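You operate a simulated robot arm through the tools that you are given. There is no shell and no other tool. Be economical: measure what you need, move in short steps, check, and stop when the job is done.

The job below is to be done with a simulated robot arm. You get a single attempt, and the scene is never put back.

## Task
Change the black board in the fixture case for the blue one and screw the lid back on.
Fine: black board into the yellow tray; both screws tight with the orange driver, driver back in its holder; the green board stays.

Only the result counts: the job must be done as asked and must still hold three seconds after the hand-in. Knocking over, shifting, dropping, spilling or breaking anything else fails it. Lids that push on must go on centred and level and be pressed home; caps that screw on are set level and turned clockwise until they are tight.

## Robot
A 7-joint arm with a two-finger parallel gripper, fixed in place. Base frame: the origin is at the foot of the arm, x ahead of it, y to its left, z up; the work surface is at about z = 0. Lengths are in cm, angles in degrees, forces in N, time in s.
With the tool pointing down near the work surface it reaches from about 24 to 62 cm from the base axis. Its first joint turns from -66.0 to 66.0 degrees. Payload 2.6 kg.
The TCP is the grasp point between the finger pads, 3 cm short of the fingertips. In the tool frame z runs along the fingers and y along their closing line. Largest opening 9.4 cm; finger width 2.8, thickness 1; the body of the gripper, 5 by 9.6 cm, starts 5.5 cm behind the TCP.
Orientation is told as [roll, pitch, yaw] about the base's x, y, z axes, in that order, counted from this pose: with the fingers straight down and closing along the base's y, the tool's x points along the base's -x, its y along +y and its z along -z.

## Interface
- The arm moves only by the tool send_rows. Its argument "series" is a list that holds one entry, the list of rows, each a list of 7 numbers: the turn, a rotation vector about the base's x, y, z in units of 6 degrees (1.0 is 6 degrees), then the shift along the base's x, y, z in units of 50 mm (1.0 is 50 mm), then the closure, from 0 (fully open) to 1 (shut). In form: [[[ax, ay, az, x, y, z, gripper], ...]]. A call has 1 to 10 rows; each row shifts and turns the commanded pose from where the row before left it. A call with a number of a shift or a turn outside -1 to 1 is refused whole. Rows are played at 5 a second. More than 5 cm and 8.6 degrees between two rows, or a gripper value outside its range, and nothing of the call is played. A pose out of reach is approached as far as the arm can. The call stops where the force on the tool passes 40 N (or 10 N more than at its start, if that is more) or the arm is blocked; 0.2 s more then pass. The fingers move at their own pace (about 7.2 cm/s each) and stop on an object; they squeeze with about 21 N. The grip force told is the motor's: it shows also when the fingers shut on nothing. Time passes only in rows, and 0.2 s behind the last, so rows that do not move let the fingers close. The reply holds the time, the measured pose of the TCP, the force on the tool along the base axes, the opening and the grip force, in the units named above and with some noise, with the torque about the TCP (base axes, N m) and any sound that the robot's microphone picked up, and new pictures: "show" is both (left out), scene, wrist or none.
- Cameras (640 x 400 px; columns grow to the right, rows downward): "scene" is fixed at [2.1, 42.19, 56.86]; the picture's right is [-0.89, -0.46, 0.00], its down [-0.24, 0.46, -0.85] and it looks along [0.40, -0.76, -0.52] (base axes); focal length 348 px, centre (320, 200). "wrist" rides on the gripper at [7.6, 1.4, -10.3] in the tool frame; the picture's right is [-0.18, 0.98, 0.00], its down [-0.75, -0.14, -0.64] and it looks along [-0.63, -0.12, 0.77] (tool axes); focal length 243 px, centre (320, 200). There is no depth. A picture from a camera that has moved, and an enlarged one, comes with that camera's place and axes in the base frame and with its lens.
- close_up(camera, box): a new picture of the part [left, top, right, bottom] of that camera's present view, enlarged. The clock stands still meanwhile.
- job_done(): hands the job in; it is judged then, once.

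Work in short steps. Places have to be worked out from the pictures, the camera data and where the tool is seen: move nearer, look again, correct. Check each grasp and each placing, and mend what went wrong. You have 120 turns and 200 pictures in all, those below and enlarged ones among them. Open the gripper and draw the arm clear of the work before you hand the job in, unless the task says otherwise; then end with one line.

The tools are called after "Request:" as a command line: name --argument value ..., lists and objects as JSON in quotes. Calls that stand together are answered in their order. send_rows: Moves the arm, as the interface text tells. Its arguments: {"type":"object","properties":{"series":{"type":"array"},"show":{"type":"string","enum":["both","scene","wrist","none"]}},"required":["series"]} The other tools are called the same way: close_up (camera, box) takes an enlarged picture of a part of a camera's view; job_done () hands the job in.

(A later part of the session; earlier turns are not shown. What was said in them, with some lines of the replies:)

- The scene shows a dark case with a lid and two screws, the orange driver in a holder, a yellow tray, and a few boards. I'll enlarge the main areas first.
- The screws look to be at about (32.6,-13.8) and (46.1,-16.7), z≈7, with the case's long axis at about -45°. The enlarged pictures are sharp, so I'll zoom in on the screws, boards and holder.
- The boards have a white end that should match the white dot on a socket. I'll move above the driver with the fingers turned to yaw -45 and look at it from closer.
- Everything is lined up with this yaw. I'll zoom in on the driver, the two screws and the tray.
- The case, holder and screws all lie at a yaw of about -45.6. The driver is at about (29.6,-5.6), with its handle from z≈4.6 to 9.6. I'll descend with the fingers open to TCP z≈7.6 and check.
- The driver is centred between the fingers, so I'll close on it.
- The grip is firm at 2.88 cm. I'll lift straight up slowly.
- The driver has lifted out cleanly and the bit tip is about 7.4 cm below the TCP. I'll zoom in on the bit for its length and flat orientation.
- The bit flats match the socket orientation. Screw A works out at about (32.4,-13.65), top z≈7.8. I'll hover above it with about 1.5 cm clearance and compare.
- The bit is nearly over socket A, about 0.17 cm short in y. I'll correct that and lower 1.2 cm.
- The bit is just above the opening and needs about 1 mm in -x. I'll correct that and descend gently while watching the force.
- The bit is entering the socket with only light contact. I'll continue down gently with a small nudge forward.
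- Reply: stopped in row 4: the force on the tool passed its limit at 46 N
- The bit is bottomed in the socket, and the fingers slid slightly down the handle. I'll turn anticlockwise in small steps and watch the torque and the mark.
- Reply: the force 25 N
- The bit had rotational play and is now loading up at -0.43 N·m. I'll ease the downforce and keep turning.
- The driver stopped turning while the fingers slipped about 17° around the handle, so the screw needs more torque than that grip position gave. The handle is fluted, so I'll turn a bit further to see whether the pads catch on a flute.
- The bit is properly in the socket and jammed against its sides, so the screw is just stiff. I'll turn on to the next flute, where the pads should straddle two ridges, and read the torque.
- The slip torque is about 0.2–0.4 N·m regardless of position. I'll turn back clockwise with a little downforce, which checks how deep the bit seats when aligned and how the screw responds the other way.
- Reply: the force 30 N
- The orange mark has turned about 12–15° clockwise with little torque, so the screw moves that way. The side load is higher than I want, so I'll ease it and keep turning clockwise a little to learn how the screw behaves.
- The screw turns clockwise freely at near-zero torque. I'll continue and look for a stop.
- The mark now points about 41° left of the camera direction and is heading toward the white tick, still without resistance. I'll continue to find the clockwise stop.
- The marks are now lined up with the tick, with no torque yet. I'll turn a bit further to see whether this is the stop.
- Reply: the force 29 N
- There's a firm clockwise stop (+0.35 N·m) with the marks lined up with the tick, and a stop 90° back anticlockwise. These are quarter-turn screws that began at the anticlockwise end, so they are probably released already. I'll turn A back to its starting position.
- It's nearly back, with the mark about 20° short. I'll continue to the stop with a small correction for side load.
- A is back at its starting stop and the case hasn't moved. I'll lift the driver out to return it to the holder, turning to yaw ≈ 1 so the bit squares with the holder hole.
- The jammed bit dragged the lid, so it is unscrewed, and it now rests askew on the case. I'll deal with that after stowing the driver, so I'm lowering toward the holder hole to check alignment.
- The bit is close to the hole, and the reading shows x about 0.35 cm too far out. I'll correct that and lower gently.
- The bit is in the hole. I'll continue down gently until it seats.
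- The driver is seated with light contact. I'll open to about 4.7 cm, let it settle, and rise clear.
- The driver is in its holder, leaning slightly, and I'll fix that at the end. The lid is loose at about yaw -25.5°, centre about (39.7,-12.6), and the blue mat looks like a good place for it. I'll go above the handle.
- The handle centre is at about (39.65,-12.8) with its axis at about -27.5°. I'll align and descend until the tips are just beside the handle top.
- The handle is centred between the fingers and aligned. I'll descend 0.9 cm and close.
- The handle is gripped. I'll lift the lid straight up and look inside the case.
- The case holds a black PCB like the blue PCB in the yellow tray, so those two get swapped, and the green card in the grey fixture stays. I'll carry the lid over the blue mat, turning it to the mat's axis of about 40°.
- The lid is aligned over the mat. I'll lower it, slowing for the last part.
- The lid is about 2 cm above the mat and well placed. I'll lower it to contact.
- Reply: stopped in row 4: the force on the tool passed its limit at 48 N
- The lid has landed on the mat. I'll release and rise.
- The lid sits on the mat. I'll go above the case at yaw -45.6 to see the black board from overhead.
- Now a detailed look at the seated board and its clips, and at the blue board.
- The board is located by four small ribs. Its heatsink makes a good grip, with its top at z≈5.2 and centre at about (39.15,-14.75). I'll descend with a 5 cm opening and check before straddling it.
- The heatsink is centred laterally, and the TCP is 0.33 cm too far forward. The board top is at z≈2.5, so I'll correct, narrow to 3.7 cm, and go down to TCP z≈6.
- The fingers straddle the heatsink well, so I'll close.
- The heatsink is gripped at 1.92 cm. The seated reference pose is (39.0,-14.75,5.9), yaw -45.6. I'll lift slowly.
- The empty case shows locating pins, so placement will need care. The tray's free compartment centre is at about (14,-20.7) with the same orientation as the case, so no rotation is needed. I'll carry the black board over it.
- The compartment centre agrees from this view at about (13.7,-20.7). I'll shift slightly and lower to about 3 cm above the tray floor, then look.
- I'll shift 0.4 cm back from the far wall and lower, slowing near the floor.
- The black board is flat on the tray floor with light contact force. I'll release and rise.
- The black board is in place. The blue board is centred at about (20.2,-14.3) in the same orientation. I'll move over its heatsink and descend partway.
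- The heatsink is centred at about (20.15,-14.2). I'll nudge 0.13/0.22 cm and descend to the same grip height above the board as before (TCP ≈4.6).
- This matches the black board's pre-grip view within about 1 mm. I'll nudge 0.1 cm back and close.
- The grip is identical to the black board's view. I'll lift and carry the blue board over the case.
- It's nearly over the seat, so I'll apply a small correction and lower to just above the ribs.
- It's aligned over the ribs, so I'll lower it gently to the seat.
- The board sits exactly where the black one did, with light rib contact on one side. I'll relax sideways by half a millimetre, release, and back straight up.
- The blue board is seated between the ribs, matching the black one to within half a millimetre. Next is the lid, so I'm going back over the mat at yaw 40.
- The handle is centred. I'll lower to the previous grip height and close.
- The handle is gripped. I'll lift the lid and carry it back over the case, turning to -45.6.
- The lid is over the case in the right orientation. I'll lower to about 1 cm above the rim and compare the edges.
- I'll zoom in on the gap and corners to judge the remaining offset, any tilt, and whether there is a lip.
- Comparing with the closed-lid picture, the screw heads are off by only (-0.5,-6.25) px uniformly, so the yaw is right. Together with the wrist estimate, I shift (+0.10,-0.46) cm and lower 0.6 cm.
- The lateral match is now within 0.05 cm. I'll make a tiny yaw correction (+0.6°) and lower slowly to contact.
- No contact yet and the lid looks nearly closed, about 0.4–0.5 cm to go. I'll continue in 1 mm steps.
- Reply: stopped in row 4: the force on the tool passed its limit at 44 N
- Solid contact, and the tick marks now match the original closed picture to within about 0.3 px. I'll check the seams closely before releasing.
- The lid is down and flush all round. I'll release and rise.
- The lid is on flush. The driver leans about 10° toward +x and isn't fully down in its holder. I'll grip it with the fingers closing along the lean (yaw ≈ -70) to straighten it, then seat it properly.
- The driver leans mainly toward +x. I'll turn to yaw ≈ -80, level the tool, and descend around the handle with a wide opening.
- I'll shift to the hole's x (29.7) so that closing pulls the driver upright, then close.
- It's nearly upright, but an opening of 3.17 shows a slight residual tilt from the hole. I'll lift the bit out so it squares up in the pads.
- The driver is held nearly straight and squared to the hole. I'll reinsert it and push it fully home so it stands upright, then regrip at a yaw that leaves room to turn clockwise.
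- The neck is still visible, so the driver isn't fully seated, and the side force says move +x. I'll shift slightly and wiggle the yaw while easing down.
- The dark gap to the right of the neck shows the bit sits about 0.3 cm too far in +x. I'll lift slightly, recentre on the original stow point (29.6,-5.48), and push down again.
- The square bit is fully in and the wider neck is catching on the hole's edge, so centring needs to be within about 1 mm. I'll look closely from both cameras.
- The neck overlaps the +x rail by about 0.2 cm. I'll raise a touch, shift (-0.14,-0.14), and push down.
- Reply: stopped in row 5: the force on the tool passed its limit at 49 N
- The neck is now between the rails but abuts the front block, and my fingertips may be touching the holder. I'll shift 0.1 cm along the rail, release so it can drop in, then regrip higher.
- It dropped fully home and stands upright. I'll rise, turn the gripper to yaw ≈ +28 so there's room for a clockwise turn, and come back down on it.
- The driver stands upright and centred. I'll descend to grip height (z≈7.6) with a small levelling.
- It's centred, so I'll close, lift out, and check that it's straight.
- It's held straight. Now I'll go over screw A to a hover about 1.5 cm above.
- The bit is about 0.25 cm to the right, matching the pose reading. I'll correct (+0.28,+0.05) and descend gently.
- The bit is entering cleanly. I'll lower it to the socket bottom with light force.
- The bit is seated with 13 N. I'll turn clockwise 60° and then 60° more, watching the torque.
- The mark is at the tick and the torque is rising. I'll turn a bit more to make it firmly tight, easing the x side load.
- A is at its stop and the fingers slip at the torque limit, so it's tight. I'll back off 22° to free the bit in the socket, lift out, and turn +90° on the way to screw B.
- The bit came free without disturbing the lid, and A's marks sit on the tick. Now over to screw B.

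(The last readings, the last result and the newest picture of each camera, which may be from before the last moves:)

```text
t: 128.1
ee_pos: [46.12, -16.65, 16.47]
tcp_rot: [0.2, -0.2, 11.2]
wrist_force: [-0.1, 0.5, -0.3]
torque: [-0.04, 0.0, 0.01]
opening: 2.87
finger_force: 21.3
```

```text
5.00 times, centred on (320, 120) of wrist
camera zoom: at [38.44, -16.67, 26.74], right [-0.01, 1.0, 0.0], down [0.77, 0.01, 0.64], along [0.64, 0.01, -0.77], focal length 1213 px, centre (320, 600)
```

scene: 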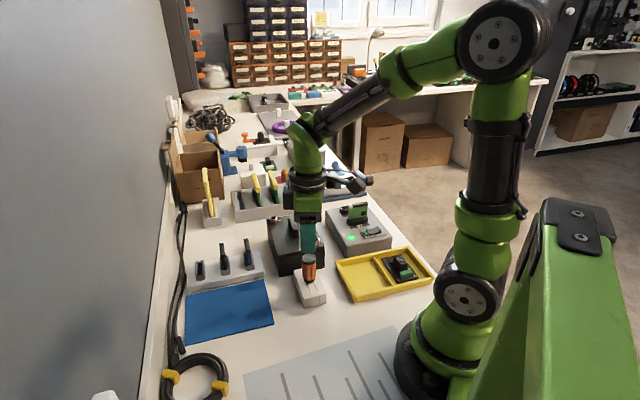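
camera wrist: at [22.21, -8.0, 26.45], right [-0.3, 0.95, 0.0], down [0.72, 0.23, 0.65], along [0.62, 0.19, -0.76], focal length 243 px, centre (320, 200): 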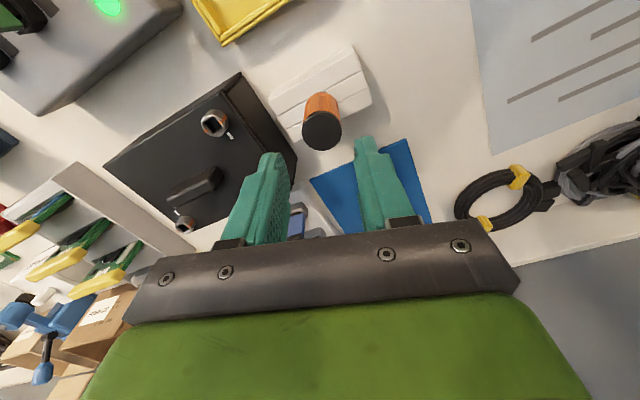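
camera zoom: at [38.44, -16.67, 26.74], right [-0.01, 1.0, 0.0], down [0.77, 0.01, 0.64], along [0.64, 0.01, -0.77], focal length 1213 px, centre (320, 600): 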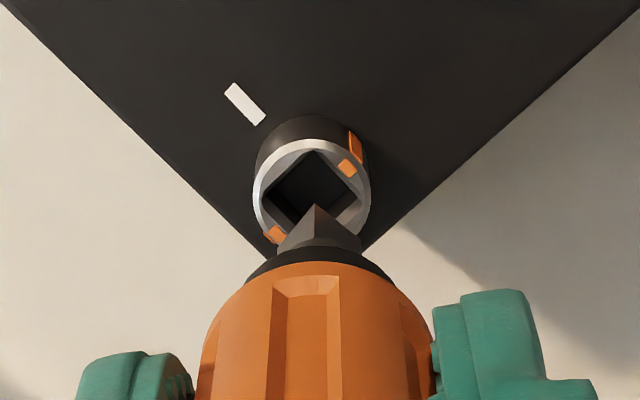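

Both views put socket B at about (45.75,-16.7), so I'll shift (-0.36,-0.06) and lower to the entrance.

Request:
send_rows --series '[[[0, 0, 0, -0.072, -0.012, 0, 1], [0, 0, 0, 0, 0, -0.12, 1], [0, 0, 0, 0, 0, -0.12, 1], [0, 0, 0, 0, 0, -0.03, 1], [0, 0, 0, 0, 0, 0, 1]]]' --show "none"

Request:
close_up --camera "scene" --box '[258, 200, 293, 235]'

Request:
close_up --camera "wrist" --box '[280, 90, 360, 150]'

```text
t: 129.3
ee_pos: [45.78, -16.74, 15.1]
tcp_rot: [0.1, -0.4, 11.1]
wrist_force: [4.8, 0.1, 3.9]
torque: [-0.06, -0.29, 0.0]
opening: 2.87
finger_force: 21.0
```

```text
11.43 times, centred on (276, 218) of scene
camera zoom: at [2.1, 42.2, 56.86], right [-0.89, -0.46, 0.0], down [-0.24, 0.46, -0.85], along [0.4, -0.76, -0.52], focal length 3974 px, centre (829, 0)
```

zoom: 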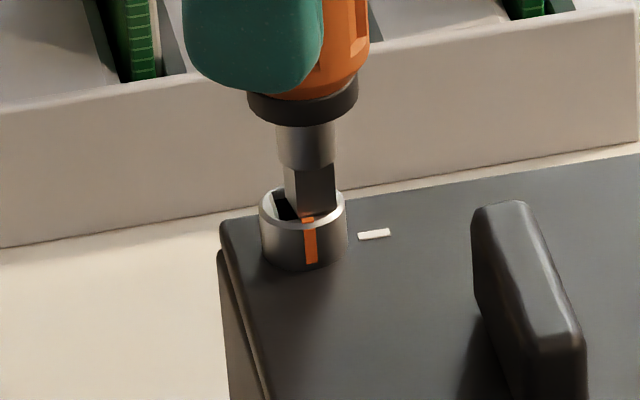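

```text
6.67 times, centred on (320, 120) of wrist
camera zoom: at [37.99, -16.73, 25.46], right [-0.01, 1.0, 0.0], down [0.76, 0.0, 0.65], along [0.65, 0.01, -0.76], focal length 1618 px, centre (320, 733)
```

zoom: 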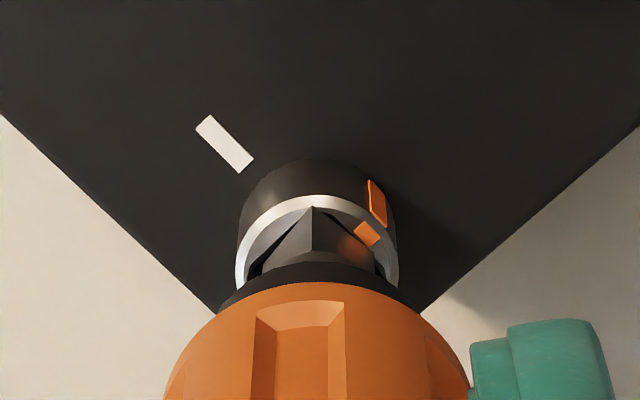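

The bit is inside but touching the -x side. I'll shift +0.15 in x and seat it.

Request:
send_rows --series '[[[0, 0, 0, 0.03, 0.004, 0, 1], [0, 0, 0, 0, 0, -0.05, 1], [0, 0, 0, 0, 0, -0.05, 1], [0, 0, 0, 0, 0, -0.04, 1], [0, 0, 0, 0, 0, -0.02, 1]]]' --show "none"

Request:
close_up --camera "scene" --box '[258, 200, 293, 235]'

```text
t: 130.5
ee_pos: [45.64, -16.64, 14.47]
tcp_rot: [0.0, -0.3, 11.0]
wrist_force: [5.4, -9.0, 15.2]
torque: [-0.62, -0.31, -0.06]
opening: 2.9
finger_force: 20.7
```

```text
11.43 times, centred on (276, 218) of scene
camera zoom: at [2.09, 42.2, 56.86], right [-0.89, -0.46, 0.0], down [-0.24, 0.46, -0.85], along [0.4, -0.76, -0.52], focal length 3974 px, centre (829, 0)
```

zoom: 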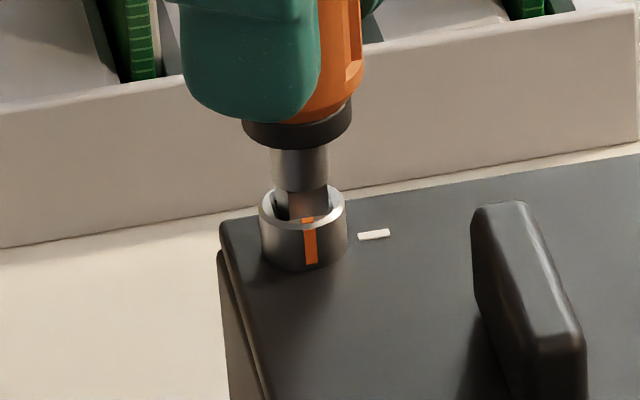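

It's seated. I'll relieve the side load and turn clockwise.

Request:
send_rows --series '[[[0, 0, -1, 0.008, -0.016, 0, 1], [0, 0, -1, 0, 0, 0, 1], [0, 0, -1, 0, 0, 0, 1], [0, 0, -1, 0, 0, 0, 1], [0, 0, -1, 0, 0, 0, 1], [0, 0, -1, 0, 0, 0, 1], [0, 0, -1, 0, 0, 0, 1], [0, 0, -1, 0, 0, 0, 1], [0, 0, -1, 0, 0, 0, 1]]]' --show "none"

Request:
close_up --camera "scene" --box '[258, 200, 293, 235]'

```text
t: 132.5
ee_pos: [45.87, -16.58, 14.27]
tcp_rot: [0.2, -0.1, -43.1]
wrist_force: [-0.9, -0.7, 10.9]
torque: [-0.02, 0.1, 0.02]
opening: 2.83
finger_force: 20.2
```

```text
11.43 times, centred on (276, 218) of scene
camera zoom: at [2.09, 42.2, 56.86], right [-0.89, -0.46, 0.0], down [-0.24, 0.46, -0.85], along [0.4, -0.76, -0.52], focal length 3974 px, centre (829, 0)
```

zoom: 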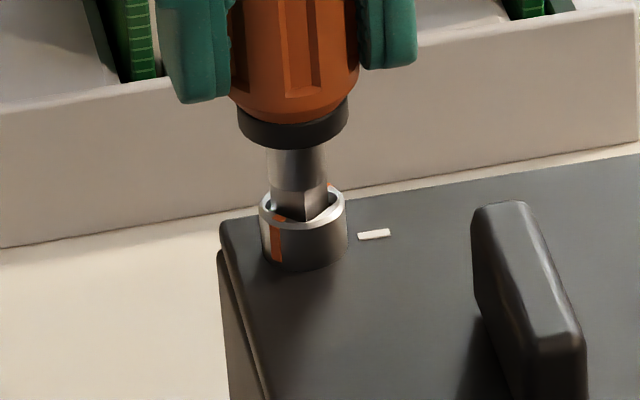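

Screw B is turning (its mark has moved about 45°). I'll continue to the stop.

Request:
send_rows --series '[[[0, 0, -1, 0, 0, 0, 1], [0, 0, -1, 0, 0, 0, 1], [0, 0, -1, 0, 0, 0, 1], [0, 0, -1, 0, 0, 0, 1], [0, 0, -1, 0, 0, 0, 1], [0, 0, -1, 0, 0, 0, 1], [0, 0, -1, 0, 0, 0, 1], [0, 0, -1, 0, 0, 0, 1], [0, 0, -1, 0, 0, 0, 1], [0, 0, -1, 0, 0, 0, 1]]]' --show "none"

Request:
close_up --camera "scene" --box '[258, 200, 293, 235]'

```text
t: 134.7
ee_pos: [45.83, -16.48, 14.44]
tcp_rot: [0.4, -0.1, -103.0]
wrist_force: [11.5, 0.0, -1.2]
torque: [0.01, -0.75, 0.06]
opening: 2.88
finger_force: 20.8
```

```text
11.43 times, centred on (276, 218) of scene
camera zoom: at [2.1, 42.19, 56.86], right [-0.89, -0.46, 0.0], down [-0.24, 0.46, -0.85], along [0.4, -0.76, -0.52], focal length 3974 px, centre (829, 0)
```

zoom: 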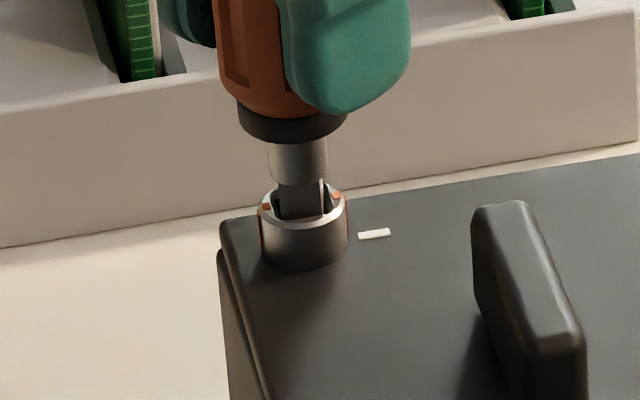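

B's marks are lined up with the tick. I'll relieve the x load and turn a little more to confirm the stop torque.

Request:
send_rows --series '[[[0, 0, -0.5, 0.016, 0, -0.01, 1], [0, 0, -1, 0, 0, -0.01, 1], [0, 0, -1, 0, 0, 0, 1], [0, 0, -1, 0, 0, 0, 1]]]' --show "none"

Request:
close_up --camera "scene" --box '[258, 200, 293, 235]'

```text
t: 135.7
ee_pos: [45.9, -16.67, 14.17]
tcp_rot: [0.3, -0.3, -124.2]
wrist_force: [7.7, -1.6, 5.2]
torque: [-0.1, -0.53, 0.24]
opening: 2.91
finger_force: 21.2
```

```text
11.43 times, centred on (276, 218) of scene
camera zoom: at [2.1, 42.2, 56.86], right [-0.89, -0.46, 0.0], down [-0.24, 0.46, -0.85], along [0.4, -0.76, -0.52], focal length 3974 px, centre (829, 0)
```

zoom: 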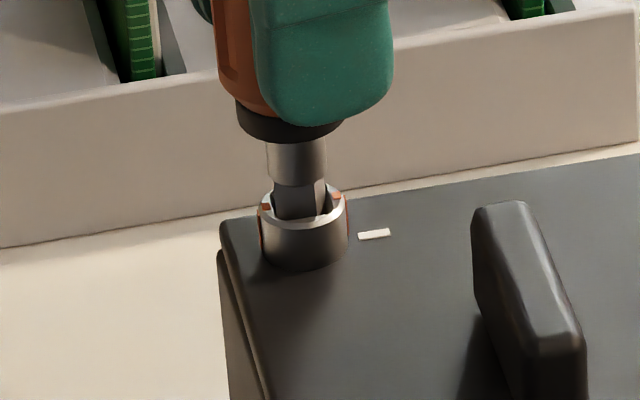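

The stop torque is building. A little more, to be sure it is as tight as A.

Request:
send_rows --series '[[[0, 0, -1, 0.01, 0, 0, 1], [0, 0, -1, 0, 0, 0, 1], [0, 0, -1, 0, 0, 0, 1]]]' --show "none"

Request:
close_up --camera "scene" --box '[258, 200, 293, 235]'

```text
t: 136.5
ee_pos: [46.05, -16.74, 14.22]
tcp_rot: [0.2, -0.2, -142.0]
wrist_force: [7.4, -5.1, -0.9]
torque: [-0.24, -0.5, 0.21]
opening: 2.85
finger_force: 21.3
```

```text
11.43 times, centred on (276, 218) of scene
camera zoom: at [2.1, 42.19, 56.86], right [-0.89, -0.46, 0.0], down [-0.24, 0.46, -0.85], along [0.4, -0.76, -0.52], focal length 3974 px, centre (829, 0)
```

zoom: 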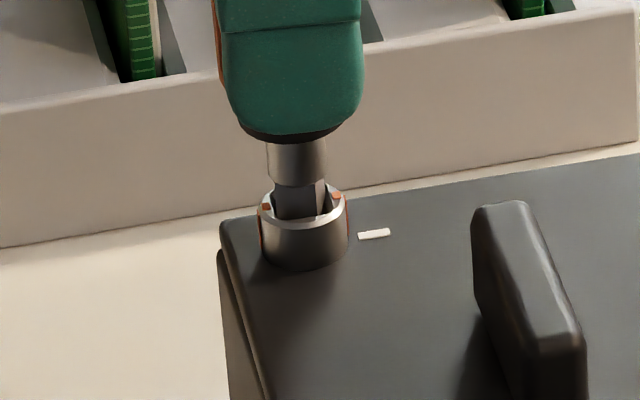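

B is tight too. I'll back off 22°, lift out, and head to the holder, turning +90° on the way to keep the bit squared to its hole.

Request:
send_rows --series '[[[0, 0, 0.92, -0.01, 0, 0, 1], [0, 0, 0.92, 0, 0, 0, 1], [0, 0, 0.92, 0, 0, 0, 1], [0, 0, 0.92, 0, 0, 0, 1], [0, 0, 0, 0, 0, 0.1, 1], [0, 0, 0, 0, 0, 0.2, 1], [0, 0, 0, 0, 0, 0.5, 1], [0, 0, 0, 0, 0, 0.5, 1]]]' --show "none"

Request:
close_up --camera "scene" --box '[255, 190, 335, 255]'

```text
t: 138.3
ee_pos: [45.81, -16.59, 20.66]
tcp_rot: [0.2, -0.3, -119.7]
wrist_force: [0.2, 0.2, 0.0]
torque: [0.0, 0.02, -0.05]
opening: 2.86
finger_force: 20.9
```

```text
6.15 times, centred on (295, 222) of scene
camera zoom: at [2.1, 42.19, 56.86], right [-0.89, -0.46, 0.0], down [-0.24, 0.46, -0.85], along [0.4, -0.76, -0.52], focal length 2140 px, centre (474, 62)
```

zoom: 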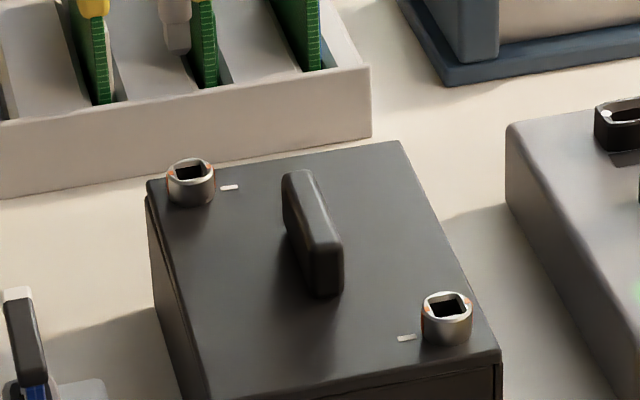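

Both screws are aligned with their ticks and the lid is undisturbed. Carrying the driver to the holder.

Request:
send_rows --series '[[[0, 0, 1, -0.323, 0.22, 0, 1], [0, 0, 1, -0.323, 0.22, 0, 1], [0, 0, 1, -0.323, 0.22, 0, 1], [0, 0, 1, -0.323, 0.22, 0, 1], [0, 0, 1, -0.323, 0.22, 0, 1], [0, 0, 1, -0.323, 0.22, 0, 1], [0, 0, 1, -0.323, 0.22, 0, 1], [0, 0, 1, -0.323, 0.22, 0, 1], [0, 0, 1, -0.323, 0.22, 0, 1], [0, 0, 1, -0.323, 0.22, 0, 1]]]' --show "none"

Request:
send_rows --series '[[[0, 0, 1, 0, 0, -0.3, 1], [0, 0, 1, 0, 0, -0.4, 1], [0, 0, 1, 0, 0, -0.4, 1], [0, 0, 1, 0, 0, -0.4, 1], [0, 0, 1, 0, 0, -0.4, 1], [0, 0, 0, 0, 0, 0, 1]]]' --show "none"

Request:
close_up --camera "scene" --box '[295, 250, 325, 290]'

Request:
close_up --camera "wrist" --box '[280, 70, 360, 240]'

```text
t: 140.5
ee_pos: [29.83, -5.47, 20.85]
tcp_rot: [0.2, -0.2, -59.6]
wrist_force: [0.2, -0.4, -0.6]
torque: [0.01, -0.01, 0.0]
opening: 2.86
finger_force: 20.5
```

```text
t: 141.9
ee_pos: [29.61, -5.41, 11.01]
tcp_rot: [0.2, -0.1, -29.7]
wrist_force: [0.4, -0.2, -0.5]
torque: [0.01, 0.01, 0.0]
opening: 2.85
finger_force: 21.4
```

```text
10.00 times, centred on (310, 270) of scene
camera zoom: at [2.1, 42.19, 56.86], right [-0.89, -0.46, 0.0], down [-0.24, 0.46, -0.85], along [0.4, -0.76, -0.52], focal length 3477 px, centre (420, -500)
```

zoom: 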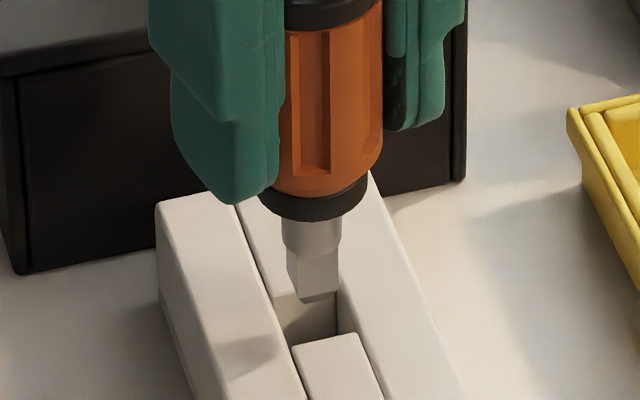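

```text
2.35 times, centred on (320, 155) of wrist
camera zoom: at [23.69, -0.39, 21.29], right [0.65, 0.76, 0.0], down [0.58, -0.5, 0.64], along [0.49, -0.41, -0.77], focal length 571 px, centre (320, 306)
```

zoom: 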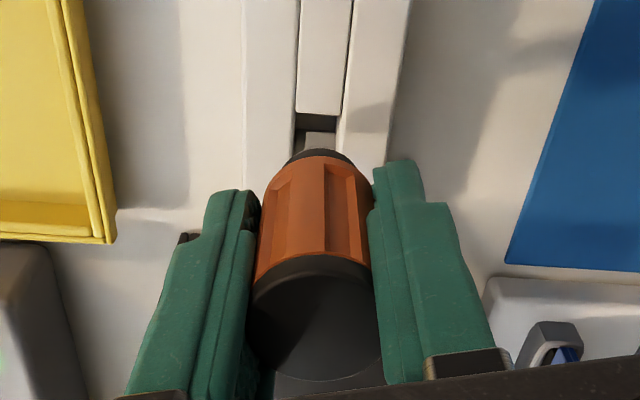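

The bit is squared to the hole. I'll shift y by -0.2 to the point where it dropped home before, and lower 1.4 cm to check.

Request:
send_rows --series '[[[0, 0, 0, 0, -0.036, 0, 1], [0, 0, 0, 0, 0, -0.1, 1], [0, 0, 0, 0, 0, -0.1, 1], [0, 0, 0, 0, 0, -0.08, 1], [0, 0, 0, 0, 0, 0, 1]]]' --show "none"

Request:
close_up --camera "scene" --box '[297, 262, 323, 288]'

Request:
close_up --camera "wrist" --box '[290, 95, 350, 155]'

```text
t: 143.1
ee_pos: [29.81, -5.84, 9.8]
tcp_rot: [0.1, -0.1, -29.9]
wrist_force: [0.1, 0.5, -0.7]
torque: [-0.01, 0.02, 0.03]
opening: 2.84
finger_force: 21.3
```

```text
15.38 times, centred on (310, 275) of scene
camera zoom: at [2.1, 42.19, 56.86], right [-0.89, -0.46, 0.0], down [-0.24, 0.46, -0.85], along [0.4, -0.76, -0.52], focal length 5350 px, centre (474, -954)
```

zoom: 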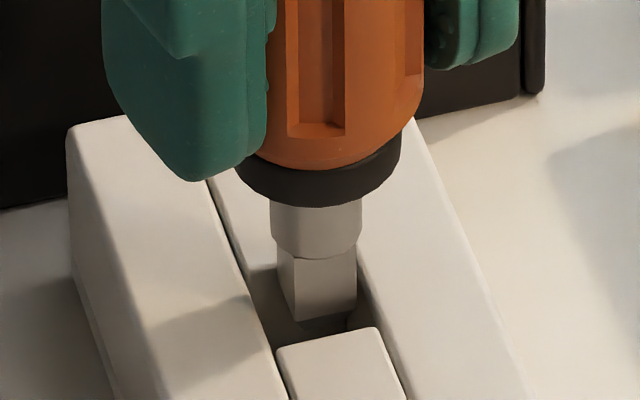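

```text
6.67 times, centred on (320, 125) of wrist
camera zoom: at [23.79, -0.75, 20.04], right [0.65, 0.76, 0.0], down [0.58, -0.5, 0.64], along [0.49, -0.42, -0.77], focal length 1618 px, centre (320, 700)
```

zoom: 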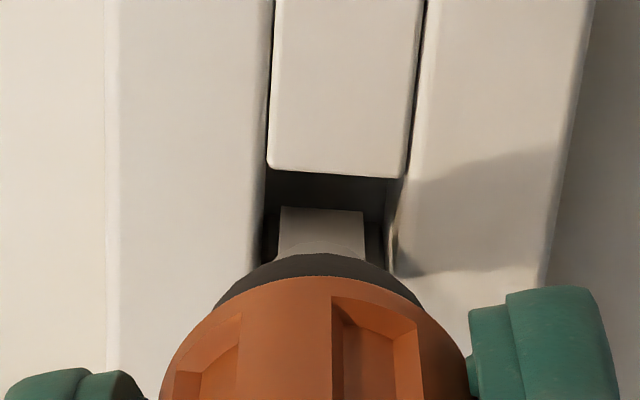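

The bit needs about 0.3 cm toward the front block and 0.1 cm sideways. I'll correct to about (29.68,-5.54) and lower.

Request:
send_rows --series '[[[0, 0, 0, -0.026, 0.06, 0, 1], [0, 0, 0, 0, 0, -0.1, 1], [0, 0, 0, 0, 0, -0.1, 1], [0, 0, 0, 0, 0, 0, 1]]]' --show "none"

Request:
close_up --camera "scene" --box '[297, 262, 323, 288]'

Request:
close_up --camera "wrist" --box '[290, 95, 350, 155]'

```text
t: 144.1
ee_pos: [29.58, -5.44, 8.87]
tcp_rot: [0.2, -0.1, -30.0]
wrist_force: [0.8, -0.4, 0.3]
torque: [0.02, 0.0, 0.02]
opening: 2.84
finger_force: 21.1
```

```text
15.38 times, centred on (310, 275) of scene
camera zoom: at [2.1, 42.19, 56.86], right [-0.89, -0.46, 0.0], down [-0.24, 0.46, -0.85], along [0.4, -0.76, -0.52], focal length 5350 px, centre (474, -954)
```

zoom: 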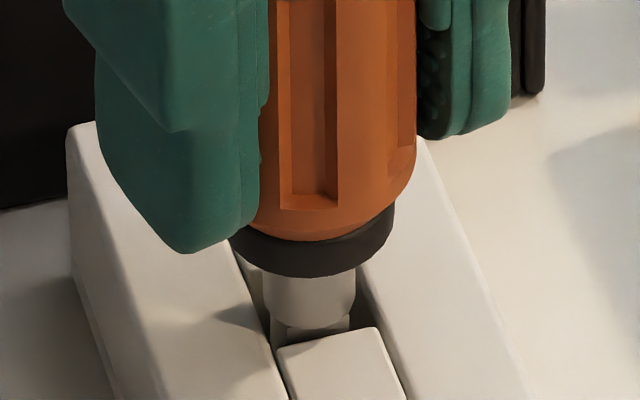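

```text
6.67 times, centred on (320, 125) of wrist
camera zoom: at [23.71, -0.38, 19.09], right [0.65, 0.76, 0.0], down [0.58, -0.5, 0.64], along [0.49, -0.42, -0.77], focal length 1618 px, centre (320, 700)
```

zoom: 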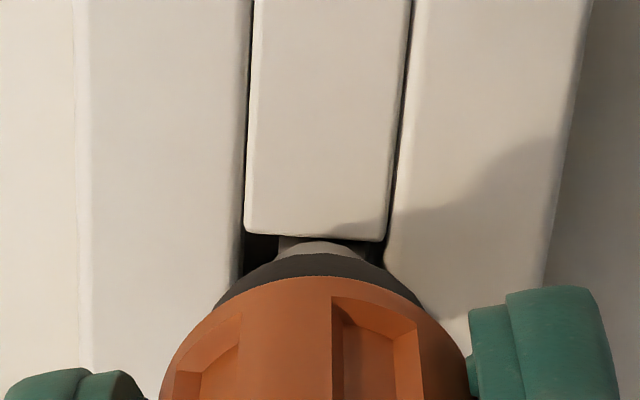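

The bit is in and the neck is lined up with the opening. I'll continue down in small steps.

Request:
send_rows --series '[[[0, 0, 0, 0.006, -0.006, -0.06, 1], [0, 0, 0, 0, 0, -0.06, 1], [0, 0, 0, 0, 0, -0.05, 1], [0, 0, 0, 0, 0, -0.04, 1]]]' --show "none"

Request:
close_up --camera "scene" --box '[297, 262, 323, 288]'

```text
t: 145.1
ee_pos: [29.68, -5.57, 7.8]
tcp_rot: [0.2, -0.3, -29.8]
wrist_force: [5.4, -5.5, 1.8]
torque: [-0.28, -0.3, 0.06]
opening: 2.87
finger_force: 20.9
```

```text
15.38 times, centred on (310, 275) of scene
camera zoom: at [2.1, 42.19, 56.86], right [-0.89, -0.46, 0.0], down [-0.24, 0.46, -0.85], along [0.4, -0.76, -0.52], focal length 5350 px, centre (474, -954)
```

zoom: 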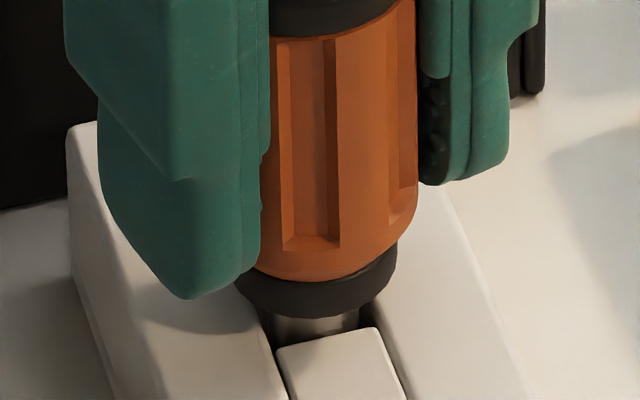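

The neck is entering. I'll relieve the side force slightly and keep going to the collar.

Request:
send_rows --series '[[[0, 0, 0, 0.012, -0.012, -0.04, 1], [0, 0, 0, 0, 0, -0.04, 1], [0, 0, 0, 0, 0, -0.04, 1], [0, 0, 0, 0, 0, 0, 1]]]' --show "none"

Request:
close_up --camera "scene" --box '[297, 262, 323, 288]'

```text
t: 146.1
ee_pos: [29.75, -5.62, 7.18]
tcp_rot: [0.2, -0.1, -29.9]
wrist_force: [1.1, 0.0, 15.2]
torque: [0.01, -0.01, 0.01]
opening: 2.87
finger_force: 21.1
```

```text
15.38 times, centred on (310, 275) of scene
camera zoom: at [2.09, 42.2, 56.86], right [-0.89, -0.46, 0.0], down [-0.24, 0.46, -0.85], along [0.4, -0.76, -0.52], focal length 5350 px, centre (474, -954)
```

zoom: 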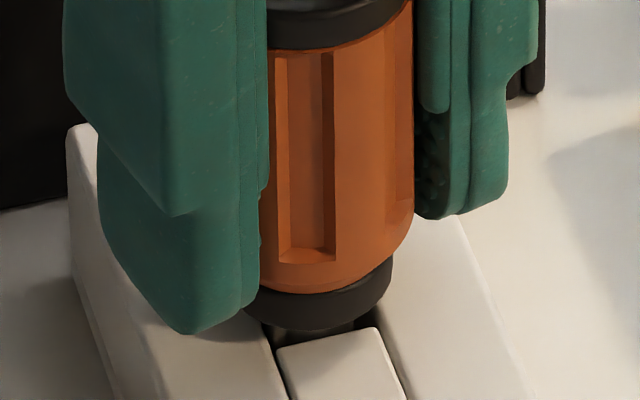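

The driver is seated to its collar (15 N, no side load). I'll release, rise, and check everything.

Request:
send_rows --series '[[[0, 0, 0, 0, 0, 0.01, 0.9], [0, 0, 0, 0, 0, 0, 0.6], [0, 0, 0, 0, 0, 0, 0.55], [0, 0, 0, 0, 0, 0.2, 0.55], [0, 0, 0, 0, 0, 0.5, 0.55], [0, 0, 0, 0, 0, 0.8, 0.55], [0, 0, 0, 0, 0, 0.9, 0.55], [0, 0, 0, 0, 0.3, 0.8, 0.3], [0, 0, 0, 0, 0.5, 0.5, 0]]]' --show "scene"

Request:
close_up --camera "scene" --box '[250, 200, 340, 310]'

Request:
close_up --camera "scene" --box '[330, 190, 450, 310]'

```text
t: 148.1
ee_pos: [29.79, -1.5, 25.79]
tcp_rot: [0.2, -0.2, -29.9]
wrist_force: [-0.6, 0.8, 0.3]
torque: [0.01, -0.01, 0.02]
opening: 9.39
finger_force: 0.0
```

scene: 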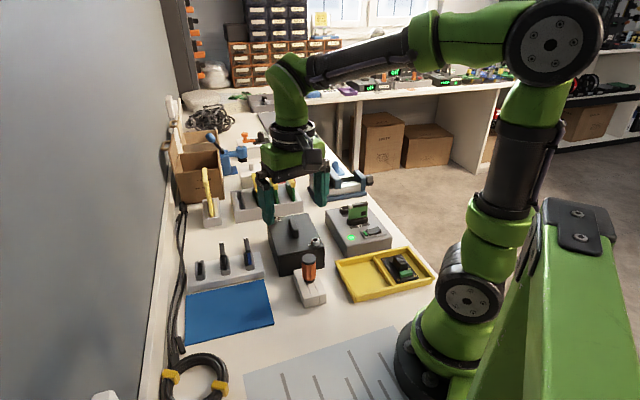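

```text
3.64 times, centred on (295, 255) of scene
camera zoom: at [2.1, 42.19, 56.86], right [-0.89, -0.46, 0.0], down [-0.24, 0.46, -0.85], along [0.4, -0.76, -0.52], focal length 1264 px, centre (411, 0)
```

zoom: 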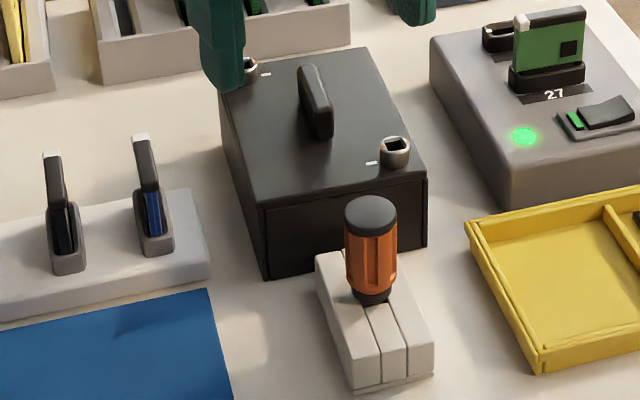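

```text
3.33 times, centred on (390, 250) of scene
camera zoom: at [2.1, 42.19, 56.86], right [-0.89, -0.46, 0.0], down [-0.24, 0.46, -0.85], along [0.4, -0.76, -0.52], focal length 1159 px, centre (87, 33)
```

zoom: 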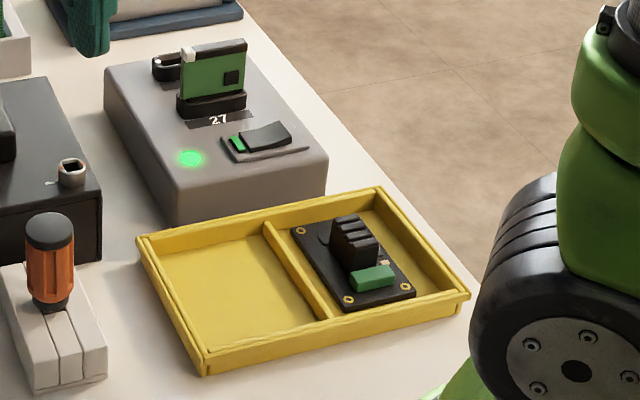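

The driver stands upright in its holder, both screws sit on their ticks, the lid is flush, the black board is in the tray, and the green board is untouched. The arm is clear with the gripper open, so I'm handing in.

Request:
job_done

```text
The job is handed in.
```

The blue board is in the case with the lid back on and both screws tight. The black board is in the yellow tray, the driver is in its holder, and the green board was not touched.
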